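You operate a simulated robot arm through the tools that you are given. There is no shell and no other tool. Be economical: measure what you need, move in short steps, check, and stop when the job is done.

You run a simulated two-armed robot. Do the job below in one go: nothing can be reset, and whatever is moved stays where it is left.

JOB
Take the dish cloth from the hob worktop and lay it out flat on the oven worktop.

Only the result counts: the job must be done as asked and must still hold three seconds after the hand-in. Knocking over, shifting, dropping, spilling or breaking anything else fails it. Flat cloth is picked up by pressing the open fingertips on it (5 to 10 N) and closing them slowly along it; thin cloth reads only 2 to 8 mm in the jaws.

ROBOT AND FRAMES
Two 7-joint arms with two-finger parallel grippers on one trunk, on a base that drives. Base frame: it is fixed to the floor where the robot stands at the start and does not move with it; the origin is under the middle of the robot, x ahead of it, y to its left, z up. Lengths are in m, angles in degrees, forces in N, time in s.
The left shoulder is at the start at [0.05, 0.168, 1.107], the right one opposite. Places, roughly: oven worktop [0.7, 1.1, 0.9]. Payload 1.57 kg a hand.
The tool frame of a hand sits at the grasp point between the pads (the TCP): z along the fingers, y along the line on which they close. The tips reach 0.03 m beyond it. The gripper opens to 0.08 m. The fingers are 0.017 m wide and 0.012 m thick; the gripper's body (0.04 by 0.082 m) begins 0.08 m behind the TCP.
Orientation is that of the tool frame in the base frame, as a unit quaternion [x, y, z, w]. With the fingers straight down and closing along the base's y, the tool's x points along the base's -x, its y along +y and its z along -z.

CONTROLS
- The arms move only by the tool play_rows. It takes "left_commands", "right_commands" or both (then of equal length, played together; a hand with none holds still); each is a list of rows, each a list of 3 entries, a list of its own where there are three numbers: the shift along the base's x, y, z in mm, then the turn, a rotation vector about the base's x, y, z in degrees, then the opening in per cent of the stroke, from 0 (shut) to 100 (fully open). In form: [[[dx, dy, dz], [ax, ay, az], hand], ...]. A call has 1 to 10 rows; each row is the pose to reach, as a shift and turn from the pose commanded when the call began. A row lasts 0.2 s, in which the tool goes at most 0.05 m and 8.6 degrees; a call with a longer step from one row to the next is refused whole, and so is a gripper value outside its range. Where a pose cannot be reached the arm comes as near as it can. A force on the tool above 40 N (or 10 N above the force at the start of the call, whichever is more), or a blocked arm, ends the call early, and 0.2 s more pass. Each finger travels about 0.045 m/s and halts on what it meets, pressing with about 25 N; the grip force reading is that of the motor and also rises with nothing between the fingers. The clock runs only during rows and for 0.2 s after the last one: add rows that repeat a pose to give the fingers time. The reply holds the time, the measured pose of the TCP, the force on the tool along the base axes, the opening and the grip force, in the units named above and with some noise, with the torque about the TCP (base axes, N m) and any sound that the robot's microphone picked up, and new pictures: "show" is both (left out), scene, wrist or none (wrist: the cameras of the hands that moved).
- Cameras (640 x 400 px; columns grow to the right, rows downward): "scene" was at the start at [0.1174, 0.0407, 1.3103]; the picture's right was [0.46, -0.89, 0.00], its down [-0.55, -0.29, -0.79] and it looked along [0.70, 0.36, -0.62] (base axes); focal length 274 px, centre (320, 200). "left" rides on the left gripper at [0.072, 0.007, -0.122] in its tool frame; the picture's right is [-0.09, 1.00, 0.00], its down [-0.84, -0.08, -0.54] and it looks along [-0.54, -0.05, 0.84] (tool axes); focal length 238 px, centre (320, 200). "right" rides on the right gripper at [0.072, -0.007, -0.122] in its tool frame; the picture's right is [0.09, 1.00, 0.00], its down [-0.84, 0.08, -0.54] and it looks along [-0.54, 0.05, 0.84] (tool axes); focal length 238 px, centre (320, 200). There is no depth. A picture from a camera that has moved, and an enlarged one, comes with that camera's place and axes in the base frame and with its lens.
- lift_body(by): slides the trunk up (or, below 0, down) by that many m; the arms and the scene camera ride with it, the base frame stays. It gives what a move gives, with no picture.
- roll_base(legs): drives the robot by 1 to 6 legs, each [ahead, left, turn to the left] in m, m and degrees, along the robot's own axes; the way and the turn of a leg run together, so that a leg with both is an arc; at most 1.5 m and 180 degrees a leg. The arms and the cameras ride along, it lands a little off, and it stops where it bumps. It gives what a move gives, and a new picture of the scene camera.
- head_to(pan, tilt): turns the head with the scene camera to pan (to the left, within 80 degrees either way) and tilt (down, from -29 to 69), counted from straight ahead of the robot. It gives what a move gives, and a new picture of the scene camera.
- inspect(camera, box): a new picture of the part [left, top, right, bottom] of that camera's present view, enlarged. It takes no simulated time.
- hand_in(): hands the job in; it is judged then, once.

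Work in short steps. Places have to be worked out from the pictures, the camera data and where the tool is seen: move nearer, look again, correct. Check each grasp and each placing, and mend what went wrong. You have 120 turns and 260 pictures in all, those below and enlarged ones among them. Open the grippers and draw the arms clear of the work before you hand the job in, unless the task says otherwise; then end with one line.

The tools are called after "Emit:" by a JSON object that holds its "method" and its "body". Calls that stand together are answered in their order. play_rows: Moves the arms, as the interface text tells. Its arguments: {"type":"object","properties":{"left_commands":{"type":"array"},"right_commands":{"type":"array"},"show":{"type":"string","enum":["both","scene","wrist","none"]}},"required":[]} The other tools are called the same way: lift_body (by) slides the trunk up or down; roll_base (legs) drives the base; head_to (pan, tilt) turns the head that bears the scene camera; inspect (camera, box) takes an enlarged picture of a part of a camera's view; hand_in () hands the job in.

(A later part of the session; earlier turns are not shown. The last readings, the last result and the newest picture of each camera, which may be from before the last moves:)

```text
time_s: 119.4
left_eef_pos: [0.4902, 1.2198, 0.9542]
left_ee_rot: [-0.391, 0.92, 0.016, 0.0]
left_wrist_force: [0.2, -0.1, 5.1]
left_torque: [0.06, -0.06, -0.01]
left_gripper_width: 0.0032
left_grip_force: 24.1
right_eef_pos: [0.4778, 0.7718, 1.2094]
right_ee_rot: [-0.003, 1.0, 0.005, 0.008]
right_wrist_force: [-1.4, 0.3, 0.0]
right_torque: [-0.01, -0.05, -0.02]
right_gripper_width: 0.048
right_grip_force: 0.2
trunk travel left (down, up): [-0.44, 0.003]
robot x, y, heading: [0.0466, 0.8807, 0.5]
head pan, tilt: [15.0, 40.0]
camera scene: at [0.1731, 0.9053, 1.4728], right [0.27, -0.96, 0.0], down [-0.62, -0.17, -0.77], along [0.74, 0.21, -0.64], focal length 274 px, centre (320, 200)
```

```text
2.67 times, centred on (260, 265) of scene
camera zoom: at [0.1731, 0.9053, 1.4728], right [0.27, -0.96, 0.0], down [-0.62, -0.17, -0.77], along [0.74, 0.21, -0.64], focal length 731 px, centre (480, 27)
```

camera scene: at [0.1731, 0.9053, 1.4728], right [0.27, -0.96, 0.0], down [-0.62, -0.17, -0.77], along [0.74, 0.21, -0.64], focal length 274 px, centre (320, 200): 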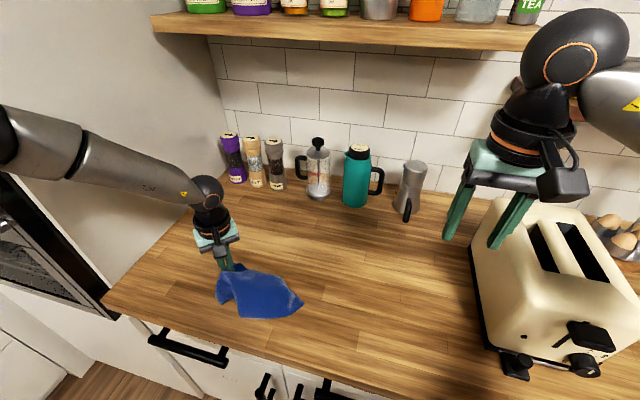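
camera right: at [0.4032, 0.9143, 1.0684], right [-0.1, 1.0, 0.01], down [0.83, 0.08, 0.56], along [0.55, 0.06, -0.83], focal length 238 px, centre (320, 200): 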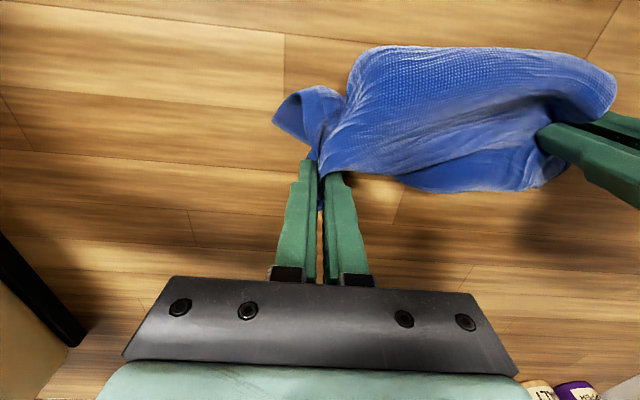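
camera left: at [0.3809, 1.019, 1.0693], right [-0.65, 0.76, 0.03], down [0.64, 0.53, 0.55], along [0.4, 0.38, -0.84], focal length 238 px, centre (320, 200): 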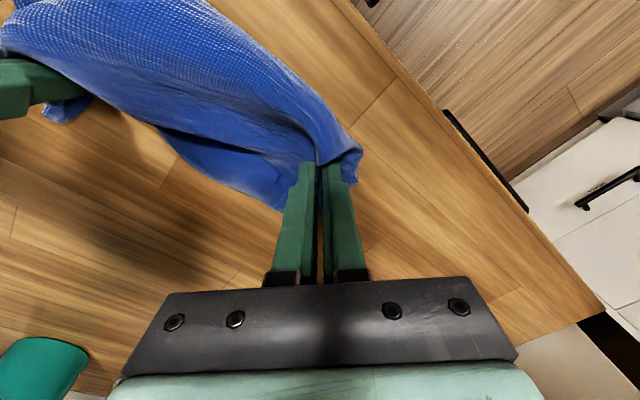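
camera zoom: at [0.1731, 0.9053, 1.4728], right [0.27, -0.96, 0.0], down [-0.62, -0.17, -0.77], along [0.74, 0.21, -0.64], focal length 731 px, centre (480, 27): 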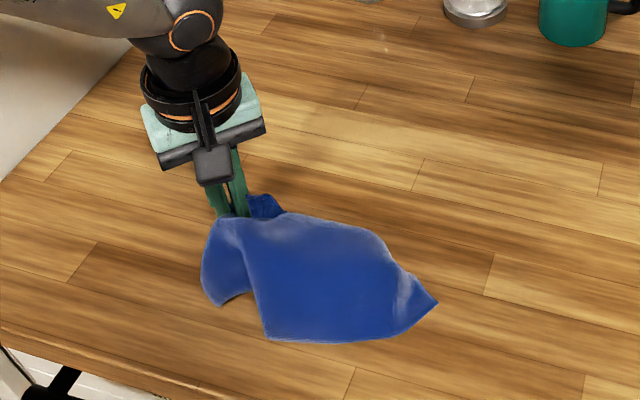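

Better spread: a clear corner R at (0.47,1.03) and Q at (0.40,1.145). I release the left, raise it and draw it back, then move the base left so the right arm can work on it.

Emit:
{"method": "play_rows", "body": {"left_commands": [[[0, 0, -6], [0, 0, 0], 20], [[0, 0, -6], [0, 0, 0], 45], [[0, 0, 0], [0, 0, 0], 65], [[0, 0, 35], [0, 0, 0], 65], [[0, 0, 80], [0, 0, 0], 60], [[-30, -15, 110], [0, 0, 0], 60], [[-70, -30, 120], [0, 0, 0], 60], [[-110, -45, 130], [0, 0, 0], 60], [[-150, -60, 130], [0, 0, 0], 60], [[-180, -75, 130], [0, 0, 0], 60]], "show": "none"}}

Emit:
{"method": "roll_base", "body": {"legs": [[0, 0.16, 0]]}}

Emit:
{"method": "lift_body", "body": {"by": -0.12}}

Emit:
{"method": "head_to", "body": {"pan": 12, "tilt": 55}}

```text
time_s: 121.6
left_eef_pos: [0.31, 1.1435, 1.0818]
left_ee_rot: [-0.391, 0.92, 0.017, -0.001]
left_wrist_force: [-0.3, 0.4, 0.4]
left_torque: [-0.02, 0.05, 0.02]
left_gripper_width: 0.0479
left_grip_force: 0.0
right_eef_pos: [0.4781, 0.7727, 1.2094]
right_ee_rot: [-0.003, 1.0, 0.004, 0.008]
right_wrist_force: [0.7, -0.1, 0.3]
right_torque: [-0.01, 0.02, 0.01]
right_gripper_width: 0.0482
right_grip_force: 0.1
trunk travel left (down, up): [-0.44, 0.003]
robot x, y, heading: [0.0501, 0.8826, 0.5]
head pan, tilt: [15.0, 40.0]
```

```text
time_s: 123.1
left_eef_pos: [0.3088, 1.3065, 1.0811]
left_ee_rot: [-0.392, 0.92, 0.015, -0.001]
left_wrist_force: [-0.1, -0.1, 0.8]
left_torque: [-0.02, -0.02, -0.01]
left_gripper_width: 0.0481
left_grip_force: 0.0
right_eef_pos: [0.4771, 0.9339, 1.2092]
right_ee_rot: [-0.002, 1.0, 0.003, 0.008]
right_wrist_force: [-0.1, 0.2, -0.1]
right_torque: [-0.01, 0.02, 0.02]
right_gripper_width: 0.048
right_grip_force: 0.0
trunk travel left (down, up): [-0.44, 0.003]
robot x, y, heading: [0.0502, 1.0462, 0.7]
head pan, tilt: [15.0, 40.0]
camera scene: at [0.1722, 1.0679, 1.4725], right [0.27, -0.96, 0.0], down [-0.62, -0.17, -0.77], along [0.74, 0.2, -0.64], focal length 274 px, centre (320, 200)
```

scene: 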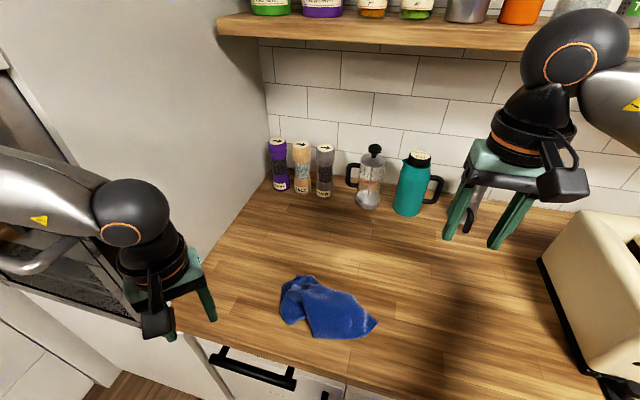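

```text
time_s: 124.6
left_eef_pos: [0.3092, 1.3064, 0.9615]
left_ee_rot: [-0.39, 0.921, 0.017, -0.002]
left_wrist_force: [-0.3, 1.3, -0.1]
left_torque: [0.0, -0.01, 0.0]
left_gripper_width: 0.0481
left_grip_force: 0.1
right_eef_pos: [0.4766, 0.9342, 1.0885]
right_ee_rot: [-0.001, 1.0, 0.004, 0.007]
right_wrist_force: [-0.1, -0.3, -0.5]
right_torque: [0.02, 0.0, 0.02]
right_gripper_width: 0.0478
right_grip_force: 0.0
trunk travel left (down, up): [-0.32, 0.123]
robot x, y, heading: [0.0467, 1.043, 0.7]
head pan, tilt: [15.0, 40.0]
```

```text
time_s: 125.3
left_eef_pos: [0.3086, 1.3059, 0.9613]
left_ee_rot: [-0.391, 0.92, 0.016, -0.002]
left_wrist_force: [0.2, -0.9, -0.1]
left_torque: [-0.03, 0.01, 0.01]
left_gripper_width: 0.0478
left_grip_force: 0.0
right_eef_pos: [0.4769, 0.9335, 1.09]
right_ee_rot: [-0.002, 1.0, 0.005, 0.008]
right_wrist_force: [0.6, -0.4, 0.2]
right_torque: [-0.01, 0.02, -0.01]
right_gripper_width: 0.0481
right_grip_force: 0.1
trunk travel left (down, up): [-0.32, 0.123]
robot x, y, heading: [0.0495, 1.0473, 0.3]
head pan, tilt: [12.0, 55.0]
camera scene: at [0.1607, 1.0599, 1.3319], right [0.22, -0.98, 0.0], down [-0.8, -0.18, -0.57], along [0.56, 0.12, -0.82], focal length 274 px, centre (320, 200)
```

scene: 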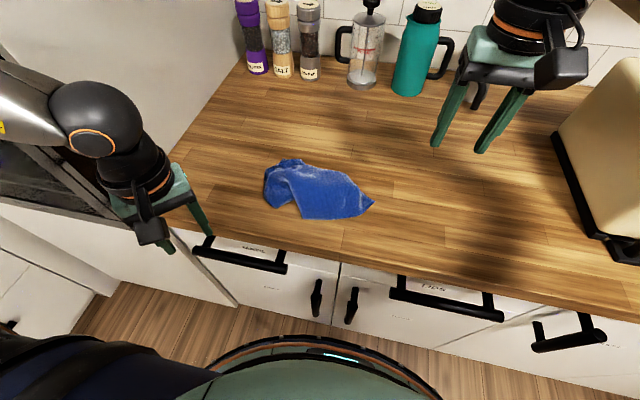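

Emit:
{"method": "inspect", "body": {"camera": "scene", "box": [250, 145, 390, 235]}}

```text
4.44 times, centred on (320, 190) of scene
camera zoom: at [0.1607, 1.0599, 1.3319], right [0.22, -0.98, 0.0], down [-0.8, -0.18, -0.57], along [0.56, 0.12, -0.82], focal length 1218 px, centre (320, 244)
```

zoom: 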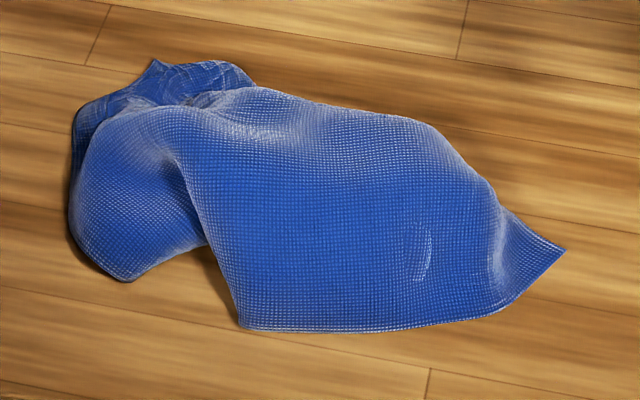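

Q is a true corner at (0.40,1.144) with flat sheet beside it; R is a corner tip at (0.468,1.02). I'll pin Q with the left fingers and pull R outward with the right. Shift base slightly, then bring hands in (right yawed to close along x).

Emit:
{"method": "roll_base", "body": {"legs": [[0, -0.035, 0]]}}

Emit:
{"method": "play_rows", "body": {"left_commands": [[[0, 0, 20], [0, 0, 0], 50], [[0, -15, 30], [0, 0, 0], 40], [[10, -30, 30], [0, 0, 0], 30], [[25, -50, 30], [0, 0, 0], 20], [[45, -70, 30], [0, 0, 0], 10], [[65, -90, 30], [0, 0, 0], 0], [[85, -110, 25], [0, 0, 0], 0], [[100, -125, 20], [0, 0, 0], 0], [[106, -136, 15], [0, 0, 0], 0], [[106, -136, 10], [0, 0, 0], 0]], "right_commands": [[[0, 12, -8], [0, 0, -8], 50], [[-2, 25, -18], [0, 0, -16], 50], [[-4, 38, -28], [0, 0, -24], 50], [[-6, 50, -38], [0, 0, -32], 50], [[-8, 62, -48], [0, 0, -40], 50], [[-10, 75, -60], [0, 0, -48], 50], [[-12, 88, -72], [0, 0, -56], 50], [[-14, 100, -84], [0, 0, -64], 50], [[-14, 114, -96], [0, 0, -72], 50], [[-14, 128, -108], [0, 0, -80], 50]], "show": "both"}}

```text
time_s: 126.2
left_eef_pos: [0.3107, 1.2705, 0.9609]
left_ee_rot: [-0.391, 0.92, 0.017, -0.001]
left_wrist_force: [0.2, -0.2, -0.8]
left_torque: [0.05, 0.01, -0.01]
left_gripper_width: 0.0479
left_grip_force: 0.0
right_eef_pos: [0.4768, 0.8978, 1.0891]
right_ee_rot: [-0.002, 1.0, 0.004, 0.008]
right_wrist_force: [-0.8, 0.4, -0.6]
right_torque: [0.01, 0.01, 0.0]
right_gripper_width: 0.048
right_grip_force: 0.0
trunk travel left (down, up): [-0.32, 0.123]
robot x, y, heading: [0.049, 1.0075, 0.8]
head pan, tilt: [12.0, 55.0]
camera scene: at [0.161, 1.0238, 1.3319], right [0.22, -0.98, 0.0], down [-0.8, -0.18, -0.57], along [0.56, 0.13, -0.82], focal length 274 px, centre (320, 200)
```

scene: 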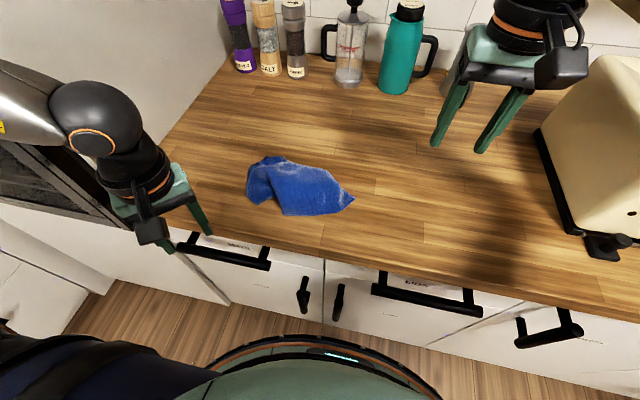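

```text
time_s: 128.3
left_eef_pos: [0.4224, 1.1425, 0.9731]
left_ee_rot: [-0.407, 0.913, 0.019, -0.001]
left_wrist_force: [16.5, 15.2, -0.5]
left_torque: [-2.27, 2.55, 0.73]
left_gripper_width: 0.0
left_grip_force: 21.6
right_eef_pos: [0.4599, 1.0131, 0.9927]
right_ee_rot: [0.591, 0.807, -0.007, 0.007]
right_wrist_force: [-16.4, -15.5, 1.7]
right_torque: [2.17, -2.2, 1.92]
right_gripper_width: 0.0397
right_grip_force: 0.1
trunk travel left (down, up): [-0.32, 0.123]
robot x, y, heading: [0.049, 1.0053, 0.6]
head pan, tilt: [12.0, 55.0]
stopped in row 10 (left hand): the force on the tool passed its limit (the readings are from after the stop); the commanded pose is now the measured one
camera scene: at [0.1608, 1.0249, 1.3319], right [0.22, -0.98, 0.0], down [-0.8, -0.18, -0.57], along [0.56, 0.12, -0.82], focal length 274 px, centre (320, 200)
camera right: at [0.4314, 1.083, 1.1131], right [0.92, 0.39, 0.0], down [0.32, -0.76, 0.56], along [0.22, -0.52, -0.83], focal length 238 px, centre (320, 200)
camera left: at [0.3727, 1.0896, 1.0938], right [-0.68, 0.73, 0.04], down [0.63, 0.55, 0.55], along [0.38, 0.4, -0.83], focal length 238 px, centre (320, 200)
```

scene: 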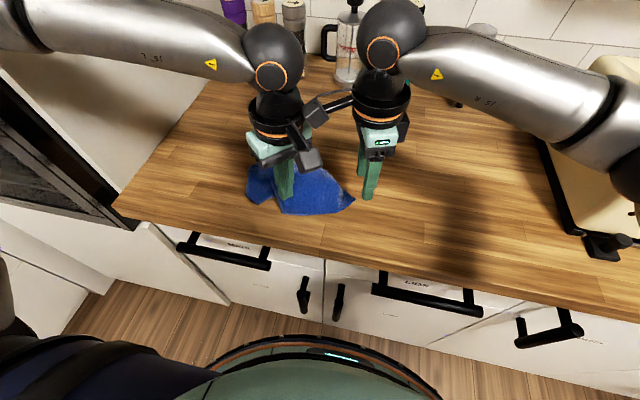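
right: 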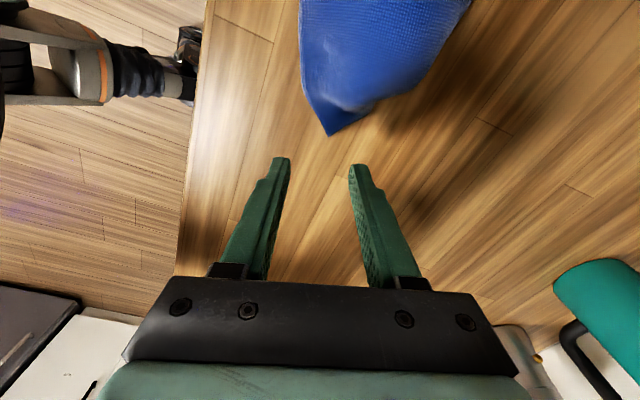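
left: 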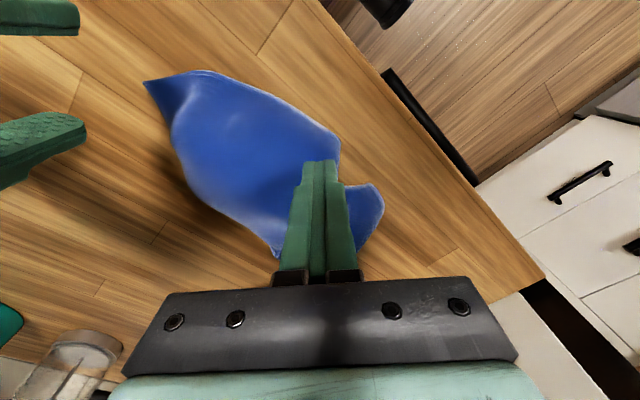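

The two wrist cameras touched. I back the left hand away (and up), keeping the right where its jaws face the R tip.

Emit:
{"method": "play_rows", "body": {"left_commands": [[[-5, 15, 5], [0, 0, 0], 0], [[-12, 35, 15], [0, 0, 0], 0], [[-20, 60, 30], [0, 0, 0], 0], [[-35, 85, 45], [0, 0, 0], 20], [[-55, 105, 60], [0, 0, 0], 40], [[-80, 120, 70], [0, 0, 0], 60]], "right_commands": [[[0, -4, 0], [0, 0, 0], 50], [[0, -4, 0], [0, 0, 0], 50], [[0, -4, 0], [0, 0, 0], 50], [[0, -4, -5], [0, 0, 0], 50], [[-4, 8, -15], [0, 0, 0], 50], [[-8, 20, -25], [0, 0, 0], 50]], "show": "wrist"}}

```text
time_s: 129.7
left_eef_pos: [0.3392, 1.2606, 1.0446]
left_ee_rot: [-0.403, 0.915, 0.019, -0.002]
left_wrist_force: [-0.8, 1.4, -0.3]
left_torque: [0.03, -0.03, 0.01]
left_gripper_width: 0.0479
left_grip_force: 0.0
right_eef_pos: [0.4518, 1.0338, 0.9655]
right_ee_rot: [0.595, 0.804, -0.005, 0.008]
right_wrist_force: [0.7, 0.3, 0.5]
right_torque: [-0.02, -0.01, 0.03]
right_gripper_width: 0.0401
right_grip_force: 0.0
trunk travel left (down, up): [-0.32, 0.123]
robot x, y, heading: [0.0494, 1.0074, 0.6]
head pan, tilt: [12.0, 55.0]
camera right: at [0.4252, 1.1034, 1.0878], right [0.93, 0.38, 0.0], down [0.31, -0.77, 0.56], along [0.21, -0.52, -0.83], focal length 238 px, centre (320, 200)
camera left: at [0.2886, 1.2089, 1.1654], right [-0.67, 0.74, 0.04], down [0.63, 0.55, 0.55], along [0.39, 0.39, -0.83], focal length 238 px, centre (320, 200)
```

right: 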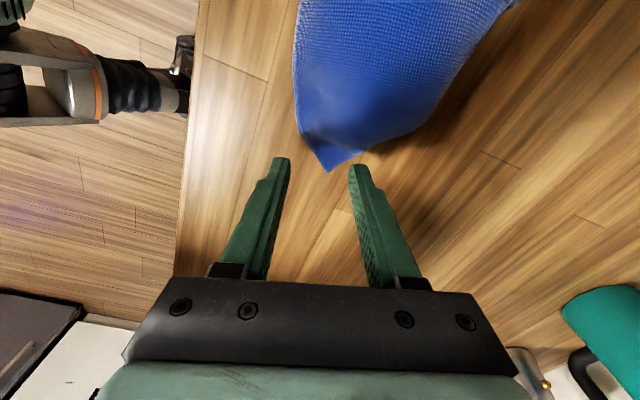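
left: 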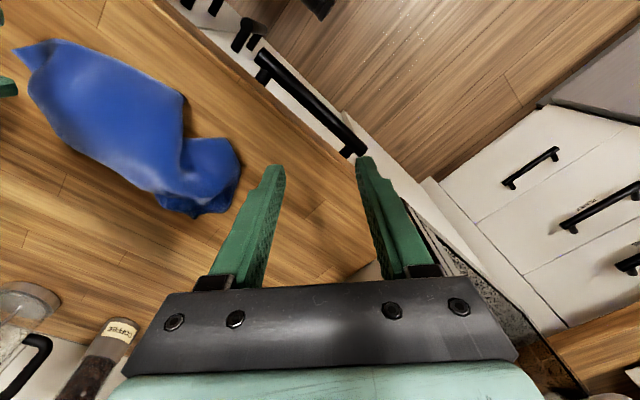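

The R tip is centred between the right fingers. I advance 16 mm, lower to the surface, and close.

Emit:
{"method": "play_rows", "body": {"right_commands": [[[-2, 8, 0], [0, 0, 0], 55], [[-3, 18, -8], [0, 0, 0], 55], [[-3, 18, -18], [0, 0, 0], 55], [[-3, 18, -24], [0, 0, 0], 55], [[-3, 18, -25], [0, 0, 0], 45], [[-3, 18, -25], [0, 0, 0], 33], [[-3, 18, -25], [0, 0, 0], 22], [[-3, 18, -25], [0, 0, 0], 11], [[-3, 18, -25], [0, 0, 0], 0], [[-3, 18, -25], [0, 0, 0], 0]], "show": "wrist"}}

```text
time_s: 131.9
left_eef_pos: [0.3403, 1.2604, 1.0441]
left_ee_rot: [-0.404, 0.915, 0.018, 0.0]
left_wrist_force: [0.3, -0.2, 0.5]
left_torque: [0.03, -0.01, -0.01]
left_gripper_width: 0.0479
left_grip_force: 0.1
right_eef_pos: [0.4512, 1.0522, 0.9417]
right_ee_rot: [0.595, 0.804, -0.005, 0.009]
right_wrist_force: [-0.6, -0.2, 3.5]
right_torque: [0.04, -0.01, 0.0]
right_gripper_width: 0.0023
right_grip_force: 23.6
trunk travel left (down, up): [-0.32, 0.123]
robot x, y, heading: [0.0504, 1.0074, 0.4]
head pan, tilt: [12.0, 55.0]
camera right: at [0.423, 1.1206, 1.0632], right [0.93, 0.38, 0.0], down [0.31, -0.77, 0.56], along [0.21, -0.52, -0.83], focal length 238 px, centre (320, 200)
```

right: 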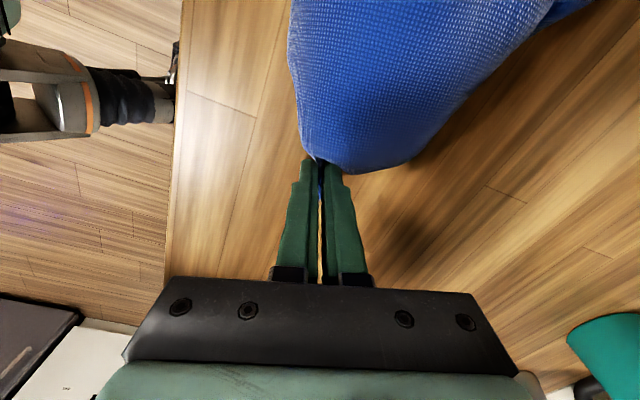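

Held at the R corner. I drag it low to the right 15 cm so the trailing cloth stretches out.

Emit:
{"method": "play_rows", "body": {"right_commands": [[[0, -10, 6], [0, 0, 0], 0], [[0, -26, 6], [0, 0, 0], 0], [[0, -42, 6], [0, 0, 0], 0], [[0, -58, 6], [0, 0, 0], 0], [[0, -74, 6], [0, 0, 0], 0], [[0, -90, 6], [0, 0, 0], 0], [[0, -106, 6], [0, 0, 0], 0], [[0, -122, 6], [0, 0, 0], 0], [[0, -138, 6], [0, 0, 0], 0], [[0, -150, 4], [0, 0, 0], 0]], "show": "none"}}

Emit:
{"method": "inspect", "body": {"camera": "scene", "box": [230, 110, 450, 250]}}

```text
time_s: 134.1
left_eef_pos: [0.3395, 1.2597, 1.0435]
left_ee_rot: [-0.404, 0.915, 0.019, -0.001]
left_wrist_force: [0.3, 0.3, -0.7]
left_torque: [-0.04, -0.02, 0.0]
left_gripper_width: 0.0482
left_grip_force: 0.1
right_eef_pos: [0.4503, 0.9016, 0.9453]
right_ee_rot: [0.594, 0.805, -0.005, 0.007]
right_wrist_force: [-0.8, 0.4, 0.5]
right_torque: [-0.01, 0.0, 0.06]
right_gripper_width: 0.0025
right_grip_force: 23.3
trunk travel left (down, up): [-0.32, 0.123]
robot x, y, heading: [0.0533, 1.009, 0.4]
head pan, tilt: [12.0, 55.0]
```

```text
2.86 times, centred on (340, 180) of scene
camera zoom: at [0.161, 1.0248, 1.3318], right [0.22, -0.98, 0.0], down [-0.8, -0.18, -0.57], along [0.56, 0.12, -0.82], focal length 783 px, centre (263, 257)
```

zoom: 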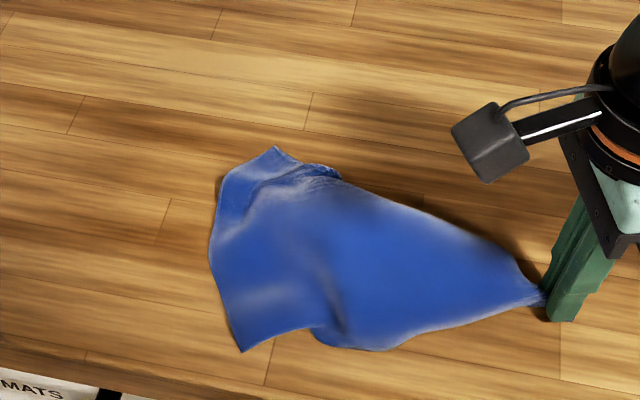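

Much better. I zoom in on the remaining fold at the back-left.

Emit:
{"method": "inspect", "body": {"camera": "scene", "box": [295, 155, 425, 245]}}

Emit:
{"method": "inspect", "body": {"camera": "left", "box": [0, 0, 320, 240]}}

Emit:
{"method": "inspect", "body": {"camera": "right", "box": [200, 0, 480, 180]}}

```text
4.44 times, centred on (360, 200) of scene
camera zoom: at [0.161, 1.0248, 1.3318], right [0.22, -0.98, 0.0], down [-0.8, -0.18, -0.57], along [0.56, 0.12, -0.82], focal length 1218 px, centre (142, 200)
```

zoom: 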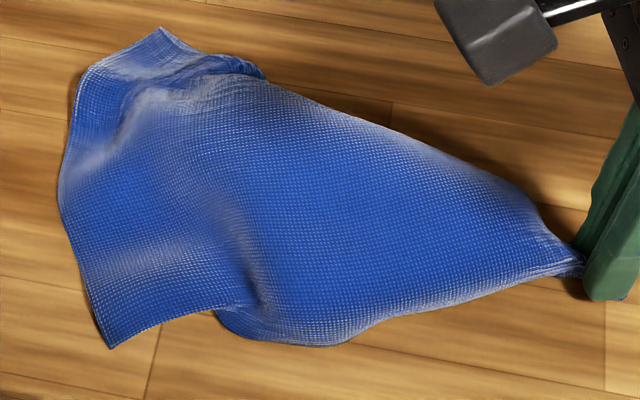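

```text
1.67 times, centred on (160, 120) of left
camera zoom: at [0.2893, 1.2082, 1.1652], right [-0.67, 0.74, 0.04], down [0.63, 0.55, 0.55], along [0.39, 0.39, -0.83], focal length 397 px, centre (587, 333)
```

zoom: 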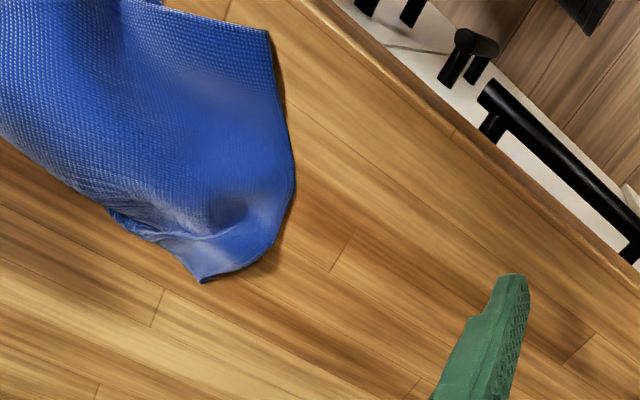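

```text
2.22 times, centred on (340, 90) of right
camera zoom: at [0.4224, 0.9708, 1.0664], right [0.92, 0.38, 0.0], down [0.32, -0.77, 0.56], along [0.21, -0.52, -0.83], focal length 530 px, centre (276, 444)
```

zoom: 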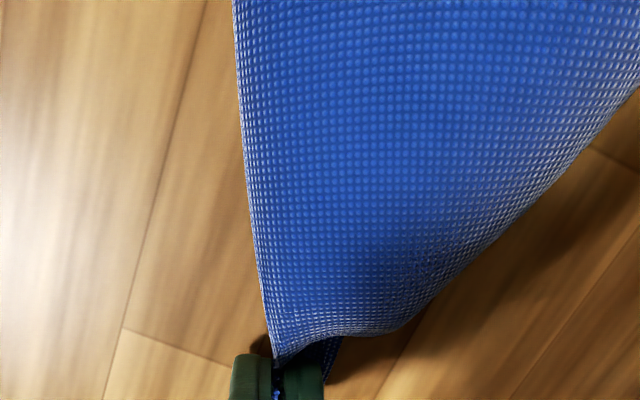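

The left edge Q–Z and near edge Q–T are clear; the far side is a fold with the fourth corner W underneath. So flipping the single-layer corner Q over the T–Z diagonal to the far side should open the cloth. I release T, rise, and shift the base 6 cm left.

Emit:
{"method": "play_rows", "body": {"right_commands": [[[0, 0, -2], [0, 0, 0], 20], [[0, 0, -2], [0, 0, 0], 45], [[0, 0, 10], [0, 0, 0], 60], [[0, 0, 40], [0, 0, 8], 60], [[0, 0, 70], [0, 0, 16], 60], [[0, 0, 70], [0, 0, 24], 60]], "show": "none"}}

Emit:
{"method": "roll_base", "body": {"legs": [[0, 0.06, 0]]}}

Emit:
{"method": "play_rows", "body": {"right_commands": [[[-13, 25, 0], [0, 0, 0], 60], [[-26, 50, -10], [0, 0, 0], 60], [[-40, 78, -25], [0, 0, 0], 60], [[-53, 105, -40], [0, 0, 0], 60], [[-53, 105, -52], [0, 0, 0], 60], [[-53, 105, -52], [0, 0, 0], 60]], "show": "both"}}

```text
time_s: 135.5
left_eef_pos: [0.3389, 1.2613, 1.0444]
left_ee_rot: [-0.403, 0.915, 0.019, -0.002]
left_wrist_force: [0.9, -0.2, 0.1]
left_torque: [-0.01, 0.01, 0.01]
left_gripper_width: 0.0481
left_grip_force: 0.0
right_eef_pos: [0.4502, 0.9034, 1.0149]
right_ee_rot: [0.413, 0.911, -0.003, 0.009]
right_wrist_force: [1.0, 0.7, -0.2]
right_torque: [0.03, 0.02, -0.02]
right_gripper_width: 0.0478
right_grip_force: 0.0
trunk travel left (down, up): [-0.32, 0.123]
robot x, y, heading: [0.0518, 1.0093, 0.6]
head pan, tilt: [12.0, 55.0]
```

```text
time_s: 136.5
left_eef_pos: [0.3396, 1.3199, 1.0443]
left_ee_rot: [-0.403, 0.915, 0.018, -0.001]
left_wrist_force: [-1.1, 1.1, 0.3]
left_torque: [0.04, 0.01, 0.01]
left_gripper_width: 0.0479
left_grip_force: 0.1
right_eef_pos: [0.4481, 0.9621, 1.014]
right_ee_rot: [0.415, 0.91, -0.003, 0.008]
right_wrist_force: [-0.4, 0.9, 0.1]
right_torque: [-0.01, 0.0, 0.01]
right_gripper_width: 0.048
right_grip_force: 0.0
trunk travel left (down, up): [-0.32, 0.123]
robot x, y, heading: [0.05, 1.0663, 0.5]
head pan, tilt: [12.0, 55.0]
camera scene: at [0.1604, 1.0844, 1.3318], right [0.22, -0.98, 0.0], down [-0.8, -0.18, -0.57], along [0.56, 0.12, -0.82], focal length 274 px, centre (320, 200)
```

scene: 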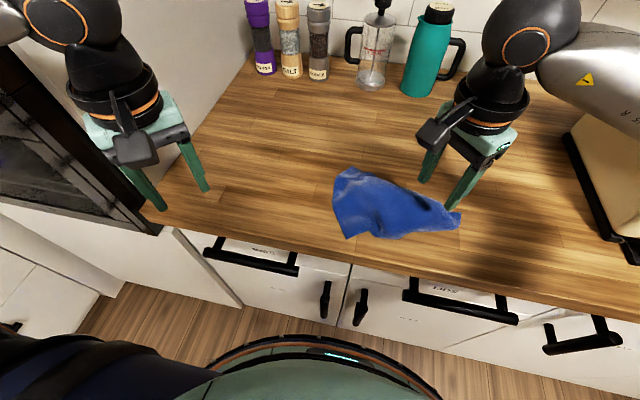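

```text
time_s: 137.9
left_eef_pos: [0.3392, 1.32, 1.0438]
left_ee_rot: [-0.402, 0.915, 0.02, -0.002]
left_wrist_force: [-0.4, 0.6, 0.1]
left_torque: [-0.01, 0.01, 0.04]
left_gripper_width: 0.0481
left_grip_force: 0.0
right_eef_pos: [0.3952, 1.0676, 0.962]
right_ee_rot: [0.415, 0.91, -0.003, 0.008]
right_wrist_force: [-0.7, 1.0, 0.4]
right_torque: [0.04, 0.03, -0.01]
right_gripper_width: 0.048
right_grip_force: 0.0
trunk travel left (down, up): [-0.32, 0.123]
robot x, y, heading: [0.0462, 1.0678, 0.2]
head pan, tilt: [12.0, 55.0]
camera scene: at [0.1604, 1.0835, 1.3318], right [0.22, -0.98, 0.0], down [-0.8, -0.18, -0.57], along [0.56, 0.12, -0.82], focal length 274 px, centre (320, 200)
camera right: at [0.3414, 1.1187, 1.0839], right [0.69, 0.72, 0.0], down [0.6, -0.57, 0.56], along [0.4, -0.39, -0.83], focal length 238 px, centre (320, 200)
```

scene: 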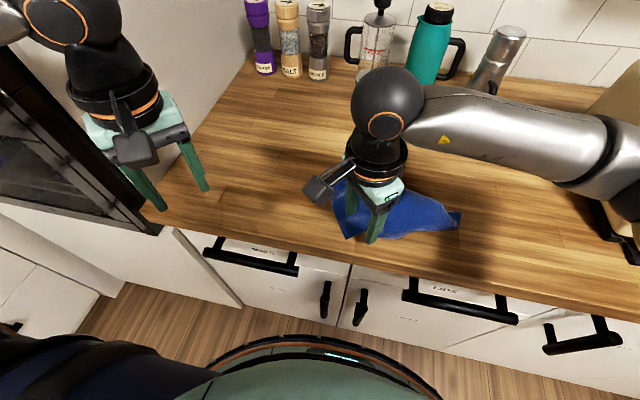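
right: 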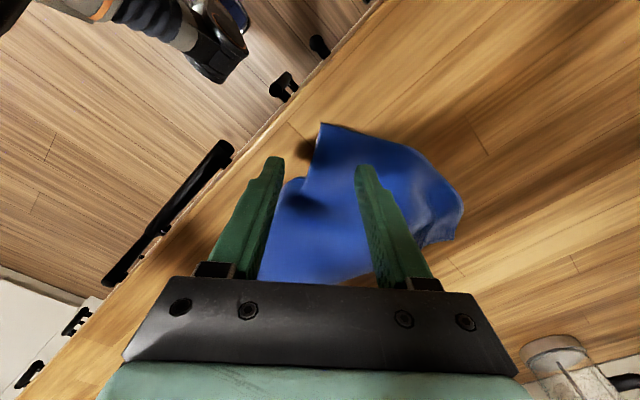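

Q is just ahead of the jaws; I shift ~12 mm sideways to centre on it and descend to contact.

Emit:
{"method": "play_rows", "body": {"right_commands": [[[8, 8, -5], [0, 0, 0], 55], [[8, 8, -12], [0, 0, 0], 55], [[8, 8, -17], [0, 0, 0], 55], [[8, 8, -20], [0, 0, 0], 55], [[8, 8, -21], [0, 0, 0], 55]], "show": "wrist"}}

```text
time_s: 139.1
left_eef_pos: [0.3397, 1.3187, 1.0439]
left_ee_rot: [-0.404, 0.915, 0.018, -0.001]
left_wrist_force: [0.3, -0.2, -0.1]
left_torque: [0.0, -0.02, 0.01]
left_gripper_width: 0.0479
left_grip_force: 0.1
right_eef_pos: [0.4038, 1.0755, 0.9424]
right_ee_rot: [0.414, 0.91, -0.003, 0.01]
right_wrist_force: [0.2, -0.7, 2.1]
right_torque: [0.06, -0.03, 0.05]
right_gripper_width: 0.0437
right_grip_force: 0.1
trunk travel left (down, up): [-0.32, 0.123]
robot x, y, heading: [0.0499, 1.0651, 0.7]
head pan, tilt: [12.0, 55.0]
camera right: at [0.3502, 1.1263, 1.0632], right [0.69, 0.72, 0.0], down [0.6, -0.57, 0.56], along [0.4, -0.38, -0.83], focal length 238 px, centre (320, 200)
```

right: 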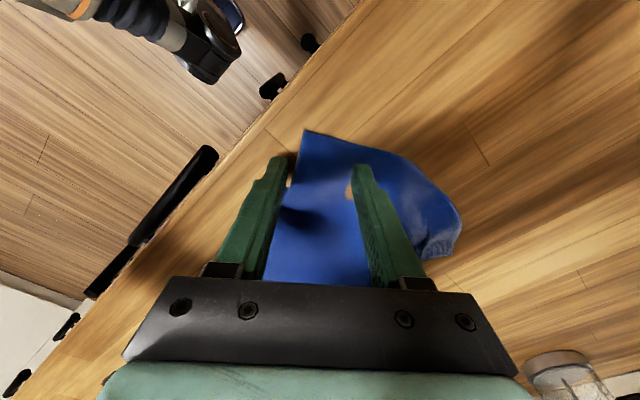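

Positioned well, light contact. I press 1 mm and close slowly.

Emit:
{"method": "play_rows", "body": {"right_commands": [[[0, 0, -1], [0, 0, 0], 52], [[0, 0, -1.2], [0, 0, 0], 46], [[0, 0, -1.2], [0, 0, 0], 40], [[0, 0, -1.2], [0, 0, 0], 34], [[0, 0, -1.2], [0, 0, 0], 28], [[0, 0, -1.2], [0, 0, 0], 22], [[0, 0, -1.2], [0, 0, 0], 15], [[0, 0, -1.2], [0, 0, 0], 8], [[0, 0, -1.2], [0, 0, 0], 0], [[0, 0, -1.2], [0, 0, 0], 0]], "show": "wrist"}}

```text
time_s: 141.3
left_eef_pos: [0.3367, 1.32, 1.0448]
left_ee_rot: [-0.404, 0.914, 0.019, -0.001]
left_wrist_force: [-0.4, 0.0, 0.5]
left_torque: [0.01, 0.03, -0.01]
left_gripper_width: 0.048
left_grip_force: 0.0
right_eef_pos: [0.4029, 1.0751, 0.9418]
right_ee_rot: [0.414, 0.91, -0.001, 0.01]
right_wrist_force: [3.0, 2.8, 20.7]
right_torque: [0.28, -0.21, -0.01]
right_gripper_width: 0.0156
right_grip_force: 24.9
trunk travel left (down, up): [-0.32, 0.123]
robot x, y, heading: [0.0485, 1.0643, 0.7]
head pan, tilt: [12.0, 55.0]
camera right: at [0.3499, 1.1264, 1.0629], right [0.69, 0.72, 0.0], down [0.6, -0.57, 0.56], along [0.41, -0.38, -0.83], focal length 238 px, centre (320, 200)
```

right: 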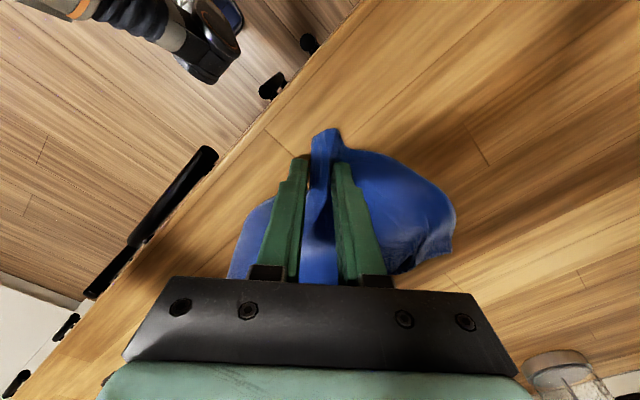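

It grips a thick fold (15.6 mm, 25 N). I lift it up and start carrying it over the diagonal, then look.

Emit:
{"method": "play_rows", "body": {"right_commands": [[[0, 0, 10], [0, 0, 0], 0], [[5, -3, 30], [0, 0, 0], 0], [[12, -7, 50], [0, 0, 0], 0], [[20, -12, 70], [0, 0, 0], 0], [[35, -20, 85], [0, 0, 0], 0], [[50, -28, 95], [0, 0, 0], 0], [[65, -37, 100], [0, 0, 0], 0], [[80, -45, 100], [0, 0, 0], 0]], "show": "wrist"}}

Emit:
{"method": "inspect", "body": {"camera": "scene", "box": [300, 130, 490, 260]}}

```text
time_s: 143.1
left_eef_pos: [0.3393, 1.3188, 1.0444]
left_ee_rot: [-0.403, 0.915, 0.019, -0.002]
left_wrist_force: [0.6, 0.5, 0.5]
left_torque: [-0.02, -0.02, -0.02]
left_gripper_width: 0.0478
left_grip_force: 0.0
right_eef_pos: [0.4838, 1.0308, 1.0425]
right_ee_rot: [0.413, 0.911, -0.004, 0.009]
right_wrist_force: [0.7, -0.9, 0.2]
right_torque: [0.0, -0.01, 0.04]
right_gripper_width: 0.0029
right_grip_force: 24.6
trunk travel left (down, up): [-0.32, 0.123]
robot x, y, heading: [0.0514, 1.0681, 0.5]
head pan, tilt: [12.0, 55.0]
camera right: at [0.4313, 1.0817, 1.1628], right [0.69, 0.72, 0.0], down [0.6, -0.57, 0.56], along [0.4, -0.39, -0.83], focal length 238 px, centre (320, 200)
```

right: 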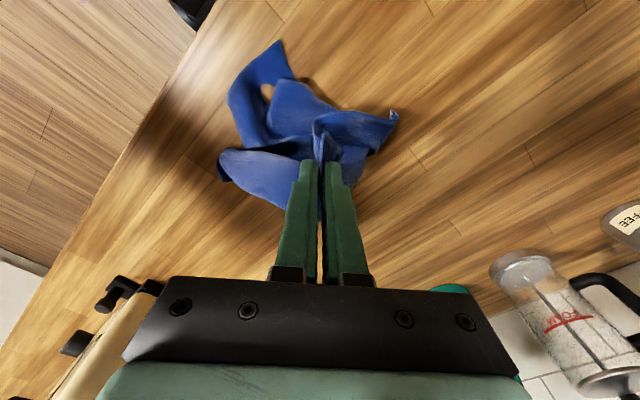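

```text
3.08 times, centred on (395, 195) of scene
camera zoom: at [0.1606, 1.0834, 1.3318], right [0.22, -0.98, 0.0], down [-0.8, -0.18, -0.57], along [0.56, 0.12, -0.82], focal length 843 px, centre (89, 215)
```

zoom: 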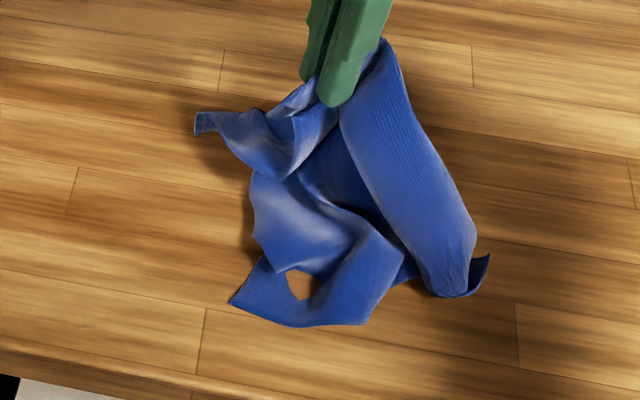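

As planned: corner W now shows on the table at near-left, with Z at the left and T at the right; Q is in the hand. I carry Q on to the far right side and lower.

Emit:
{"method": "play_rows", "body": {"right_commands": [[[15, -10, 5], [0, 0, 0], 0], [[30, -20, 0], [0, 0, 0], 0], [[46, -30, -10], [0, 0, 0], 0], [[62, -41, -25], [0, 0, 0], 0], [[78, -52, -42], [0, 0, 0], 0], [[94, -63, -60], [0, 0, 0], 0], [[108, -74, -78], [0, 0, 0], 0], [[120, -84, -92], [0, 0, 0], 0], [[130, -92, -97], [0, 0, 0], 0], [[130, -92, -97], [0, 0, 0], 0]], "show": "wrist"}}

Emit:
{"method": "inspect", "body": {"camera": "scene", "box": [300, 110, 490, 260]}}

```text
time_s: 145.3
left_eef_pos: [0.3377, 1.3192, 1.0437]
left_ee_rot: [-0.404, 0.915, 0.017, 0.0]
left_wrist_force: [-0.5, 0.5, 0.7]
left_torque: [0.0, 0.0, -0.02]
left_gripper_width: 0.0482
left_grip_force: 0.1
right_eef_pos: [0.6143, 0.9384, 0.9456]
right_ee_rot: [0.414, 0.91, -0.001, 0.011]
right_wrist_force: [-1.9, 4.5, 18.5]
right_torque: [0.3, 0.21, 0.0]
right_gripper_width: 0.0031
right_grip_force: 24.4
trunk travel left (down, up): [-0.32, 0.123]
robot x, y, heading: [0.049, 1.07, 0.4]
head pan, tilt: [12.0, 55.0]
camera right: at [0.5594, 0.9899, 1.067], right [0.69, 0.72, 0.01], down [0.6, -0.57, 0.56], along [0.41, -0.38, -0.83], focal length 238 px, centre (320, 200)
```

right: 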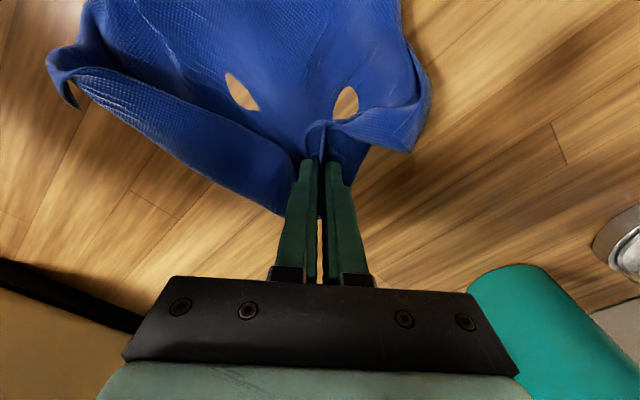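

```text
2.67 times, centred on (395, 185) of scene
camera zoom: at [0.1583, 1.0843, 1.3323], right [0.22, -0.98, 0.0], down [-0.8, -0.18, -0.58], along [0.56, 0.12, -0.82], focal length 731 px, centre (120, 240)
```

zoom: 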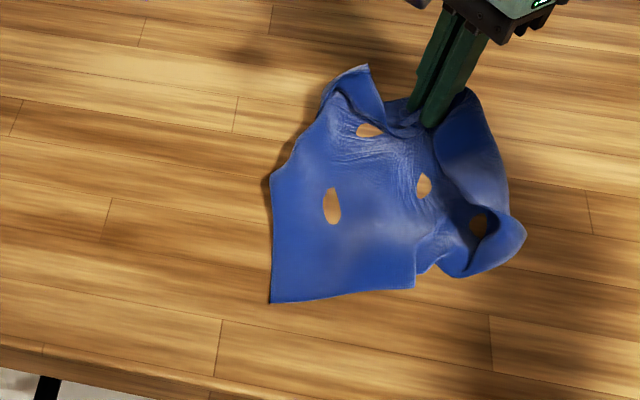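

Excellent – the cloth is nearly a flat single-layer square, with only the T side (right) and Z corner (far-left) curled over. I release Q, rise and look.

Emit:
{"method": "play_rows", "body": {"right_commands": [[[0, 0, 2], [0, 0, 0], 0], [[0, 0, 2], [0, 0, 0], 20], [[0, 0, 2], [0, 0, 0], 40], [[0, 0, 10], [0, 0, 0], 50], [[-5, 0, 50], [0, 0, 0], 50], [[-20, 0, 90], [0, 0, 0], 50], [[-20, 0, 115], [0, 0, 0], 50]], "show": "wrist"}}

Emit:
{"method": "inspect", "body": {"camera": "scene", "box": [340, 120, 480, 230]}}

```text
time_s: 146.9
left_eef_pos: [0.3395, 1.3183, 1.0447]
left_ee_rot: [-0.404, 0.915, 0.019, -0.001]
left_wrist_force: [-0.1, 0.7, 0.6]
left_torque: [-0.05, 0.0, 0.03]
left_gripper_width: 0.0483
left_grip_force: 0.0
right_eef_pos: [0.5925, 0.9352, 1.0583]
right_ee_rot: [0.414, 0.91, -0.003, 0.009]
right_wrist_force: [-0.3, -0.2, 0.2]
right_torque: [-0.05, 0.02, 0.0]
right_gripper_width: 0.0399
right_grip_force: 0.1
trunk travel left (down, up): [-0.32, 0.123]
robot x, y, heading: [0.0523, 1.0687, 0.4]
head pan, tilt: [12.0, 55.0]
camera right: at [0.5397, 0.9874, 1.1797], right [0.69, 0.72, 0.0], down [0.6, -0.57, 0.56], along [0.4, -0.39, -0.83], focal length 238 px, centre (320, 200)
```

right: 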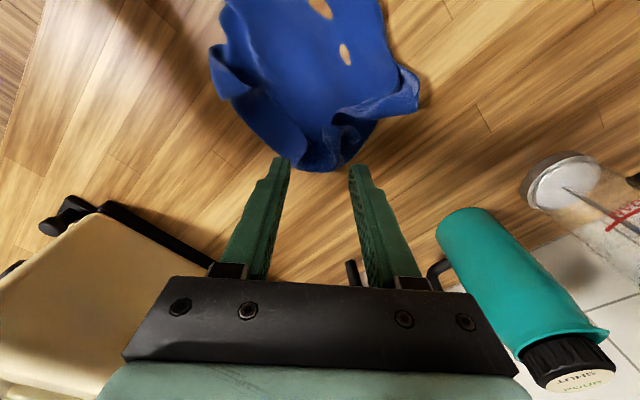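

```text
3.64 times, centred on (410, 175) of scene
camera zoom: at [0.1604, 1.0836, 1.3318], right [0.22, -0.98, 0.0], down [-0.8, -0.18, -0.57], along [0.56, 0.12, -0.82], focal length 996 px, centre (-7, 291)
```

zoom: 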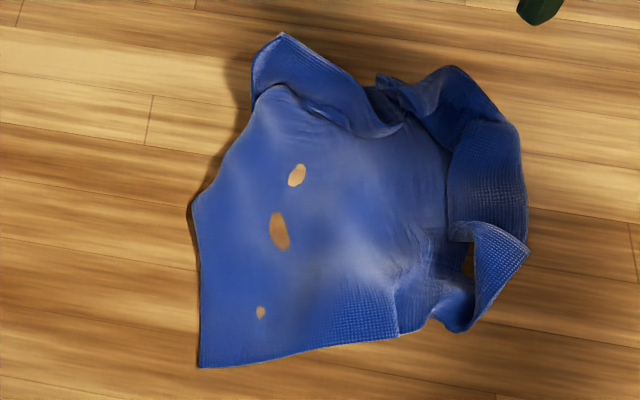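

Only cuffs remain: the right edge (T–Q) is folded inward ~5 cm and Z's lip is curled. I'll sweep the open fingertips from inside outward to flip the cuff over. First position at (0.565,0.955), jaws along x.

Emit:
{"method": "play_rows", "body": {"right_commands": [[[-6, 5, -15], [0, 0, -8], 60], [[-12, 10, -30], [0, 0, -16], 70], [[-18, 15, -45], [0, 0, -24], 80], [[-24, 20, -65], [0, 0, -32], 90], [[-28, 22, -85], [0, 0, -40], 95], [[-28, 22, -95], [0, 0, -41], 95]], "show": "wrist"}}

```text
time_s: 148.3
left_eef_pos: [0.3395, 1.3189, 1.0436]
left_ee_rot: [-0.403, 0.915, 0.02, -0.001]
left_wrist_force: [0.7, 0.3, 0.6]
left_torque: [-0.02, -0.02, 0.0]
left_gripper_width: 0.0481
left_grip_force: 0.1
right_eef_pos: [0.567, 0.9591, 0.9633]
right_ee_rot: [0.708, 0.707, -0.007, 0.007]
right_wrist_force: [0.4, 0.4, 0.6]
right_torque: [0.0, 0.0, 0.01]
right_gripper_width: 0.0759
right_grip_force: 0.2
trunk travel left (down, up): [-0.32, 0.123]
robot x, y, heading: [0.05, 1.0674, 0.5]
head pan, tilt: [12.0, 55.0]
camera right: at [0.5602, 1.0329, 1.0844], right [1.0, 0.09, 0.0], down [0.07, -0.83, 0.56], along [0.05, -0.56, -0.83], focal length 238 px, centre (320, 200)
```

right: 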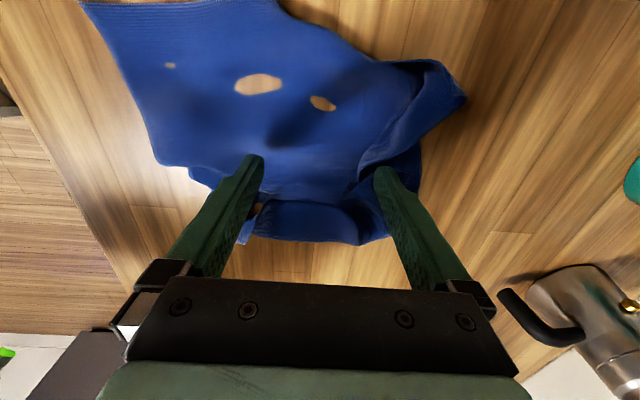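

The fingers are just inside the cuff's free edge. I lower to 3 mm above the table and sweep outward (−y).

Emit:
{"method": "play_rows", "body": {"right_commands": [[[0, 5, -10], [0, 0, 0], 95], [[0, 5, -17], [0, 0, 0], 95], [[0, -12, -17], [0, 0, 0], 95], [[0, -30, -17], [0, 0, 0], 95], [[0, -50, -17], [0, 0, 0], 95], [[0, -70, -17], [0, 0, 0], 95], [[0, -90, -17], [0, 0, 0], 95], [[0, -110, -17], [0, 0, 0], 95], [[0, -130, -16], [0, 0, 0], 95], [[0, -145, 0], [0, 0, 0], 95]], "show": "wrist"}}

Emit:
{"method": "inspect", "body": {"camera": "scene", "box": [340, 120, 500, 230]}}

```text
time_s: 150.5
left_eef_pos: [0.339, 1.3195, 1.0442]
left_ee_rot: [-0.403, 0.915, 0.02, -0.001]
left_wrist_force: [0.4, -0.7, -0.7]
left_torque: [-0.01, 0.0, -0.01]
left_gripper_width: 0.048
left_grip_force: 0.1
right_eef_pos: [0.5649, 0.8149, 0.9611]
right_ee_rot: [0.707, 0.708, -0.007, 0.007]
right_wrist_force: [-0.1, -0.5, -0.2]
right_torque: [-0.03, 0.0, -0.03]
right_gripper_width: 0.0761
right_grip_force: 0.1
trunk travel left (down, up): [-0.32, 0.123]
robot x, y, heading: [0.0513, 1.0668, 0.2]
head pan, tilt: [12.0, 55.0]
camera right: at [0.5576, 0.888, 1.0838], right [1.0, 0.09, 0.0], down [0.08, -0.83, 0.56], along [0.05, -0.56, -0.83], focal length 238 px, centre (320, 200)
```

right: 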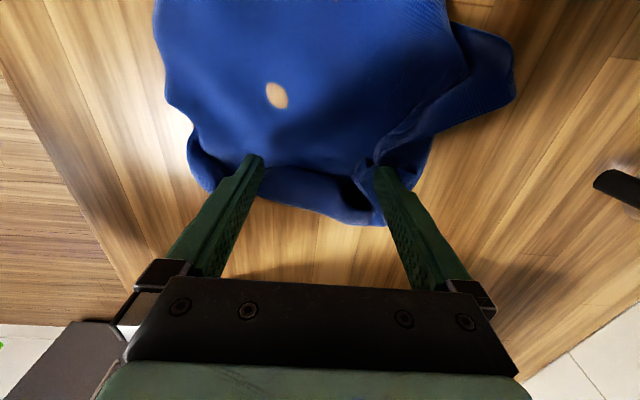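

```text
3.64 times, centred on (420, 175) of scene
camera zoom: at [0.1603, 1.0834, 1.3318], right [0.22, -0.98, 0.0], down [-0.8, -0.18, -0.57], along [0.56, 0.12, -0.82], focal length 996 px, centre (-44, 291)
```

zoom: 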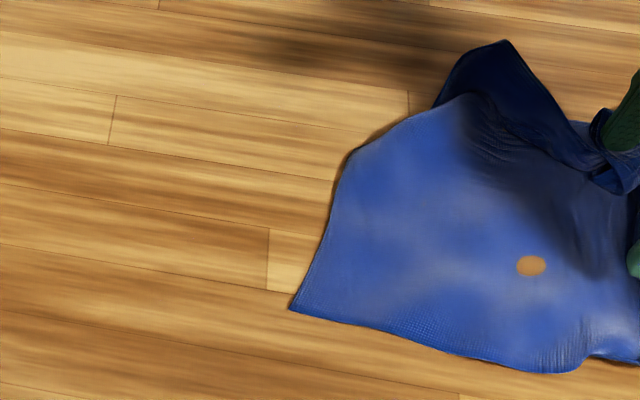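

The sweep stretched the near side and slid the cloth right by ~12 cm; smaller cuffs remain. I raise the hand and turn the head for a full view.

Emit:
{"method": "play_rows", "body": {"right_commands": [[[0, 0, 30], [0, 0, 0], 60], [[0, 0, 70], [0, 0, 0], 60], [[-20, 0, 110], [0, 0, 8], 60], [[-40, 0, 140], [0, 0, 16], 60]], "show": "wrist"}}

Emit:
{"method": "head_to", "body": {"pan": -20, "tilt": 50}}

Emit:
{"method": "inspect", "body": {"camera": "scene", "box": [200, 90, 400, 230]}}

```text
time_s: 151.5
left_eef_pos: [0.3393, 1.3188, 1.0441]
left_ee_rot: [-0.404, 0.915, 0.019, -0.001]
left_wrist_force: [-1.3, -0.1, 0.2]
left_torque: [0.01, -0.03, -0.03]
left_gripper_width: 0.0479
left_grip_force: 0.1
right_eef_pos: [0.5239, 0.8125, 1.1028]
right_ee_rot: [0.6, 0.8, -0.005, 0.008]
right_wrist_force: [0.4, 0.5, -0.8]
right_torque: [0.0, -0.01, -0.02]
right_gripper_width: 0.048
right_grip_force: 0.1
trunk travel left (down, up): [-0.32, 0.123]
robot x, y, heading: [0.0528, 1.0649, 0.5]
head pan, tilt: [12.0, 55.0]
camera right: at [0.4977, 0.8829, 1.2244], right [0.93, 0.37, 0.0], down [0.3, -0.77, 0.56], along [0.2, -0.52, -0.83], focal length 238 px, centre (320, 200)
```

right: 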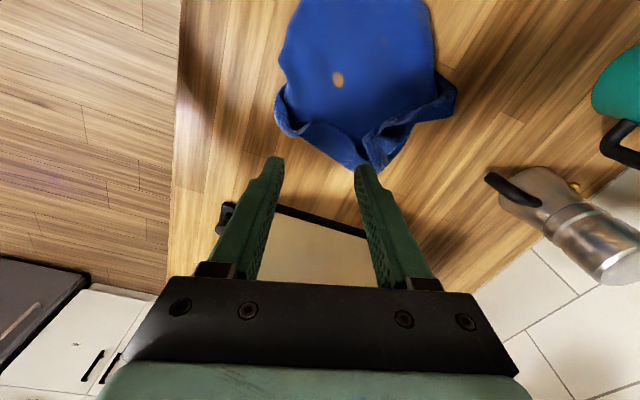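

```text
time_s: 152.4
left_eef_pos: [0.3389, 1.3188, 1.0442]
left_ee_rot: [-0.404, 0.915, 0.019, -0.001]
left_wrist_force: [0.5, -0.3, 0.5]
left_torque: [-0.01, -0.01, -0.02]
left_gripper_width: 0.0481
left_grip_force: 0.1
right_eef_pos: [0.5245, 0.8134, 1.1014]
right_ee_rot: [0.602, 0.799, -0.005, 0.009]
right_wrist_force: [-0.6, -0.4, -0.1]
right_torque: [0.01, -0.02, -0.02]
right_gripper_width: 0.048
right_grip_force: 0.0
trunk travel left (down, up): [-0.32, 0.123]
robot x, y, heading: [0.0478, 1.0651, 0.6]
head pan, tilt: [-20.0, 50.0]
camera scene: at [0.1627, 1.0422, 1.3383], right [-0.33, -0.94, 0.0], down [-0.72, 0.25, -0.64], along [0.61, -0.21, -0.77], focal length 274 px, centre (320, 200)
```

scene: 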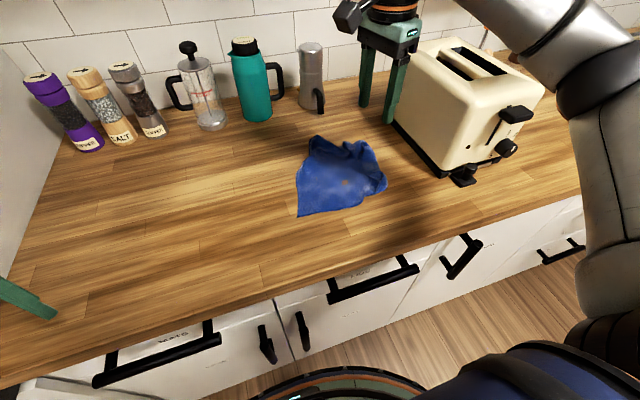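

```text
2.86 times, centred on (300, 160) of scene
camera zoom: at [0.1627, 1.0422, 1.3383], right [-0.33, -0.94, 0.0], down [-0.72, 0.25, -0.64], along [0.61, -0.21, -0.77], focal length 783 px, centre (377, 314)
```

zoom: 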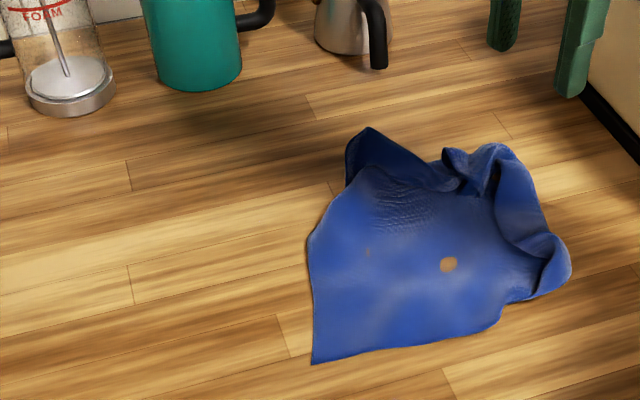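

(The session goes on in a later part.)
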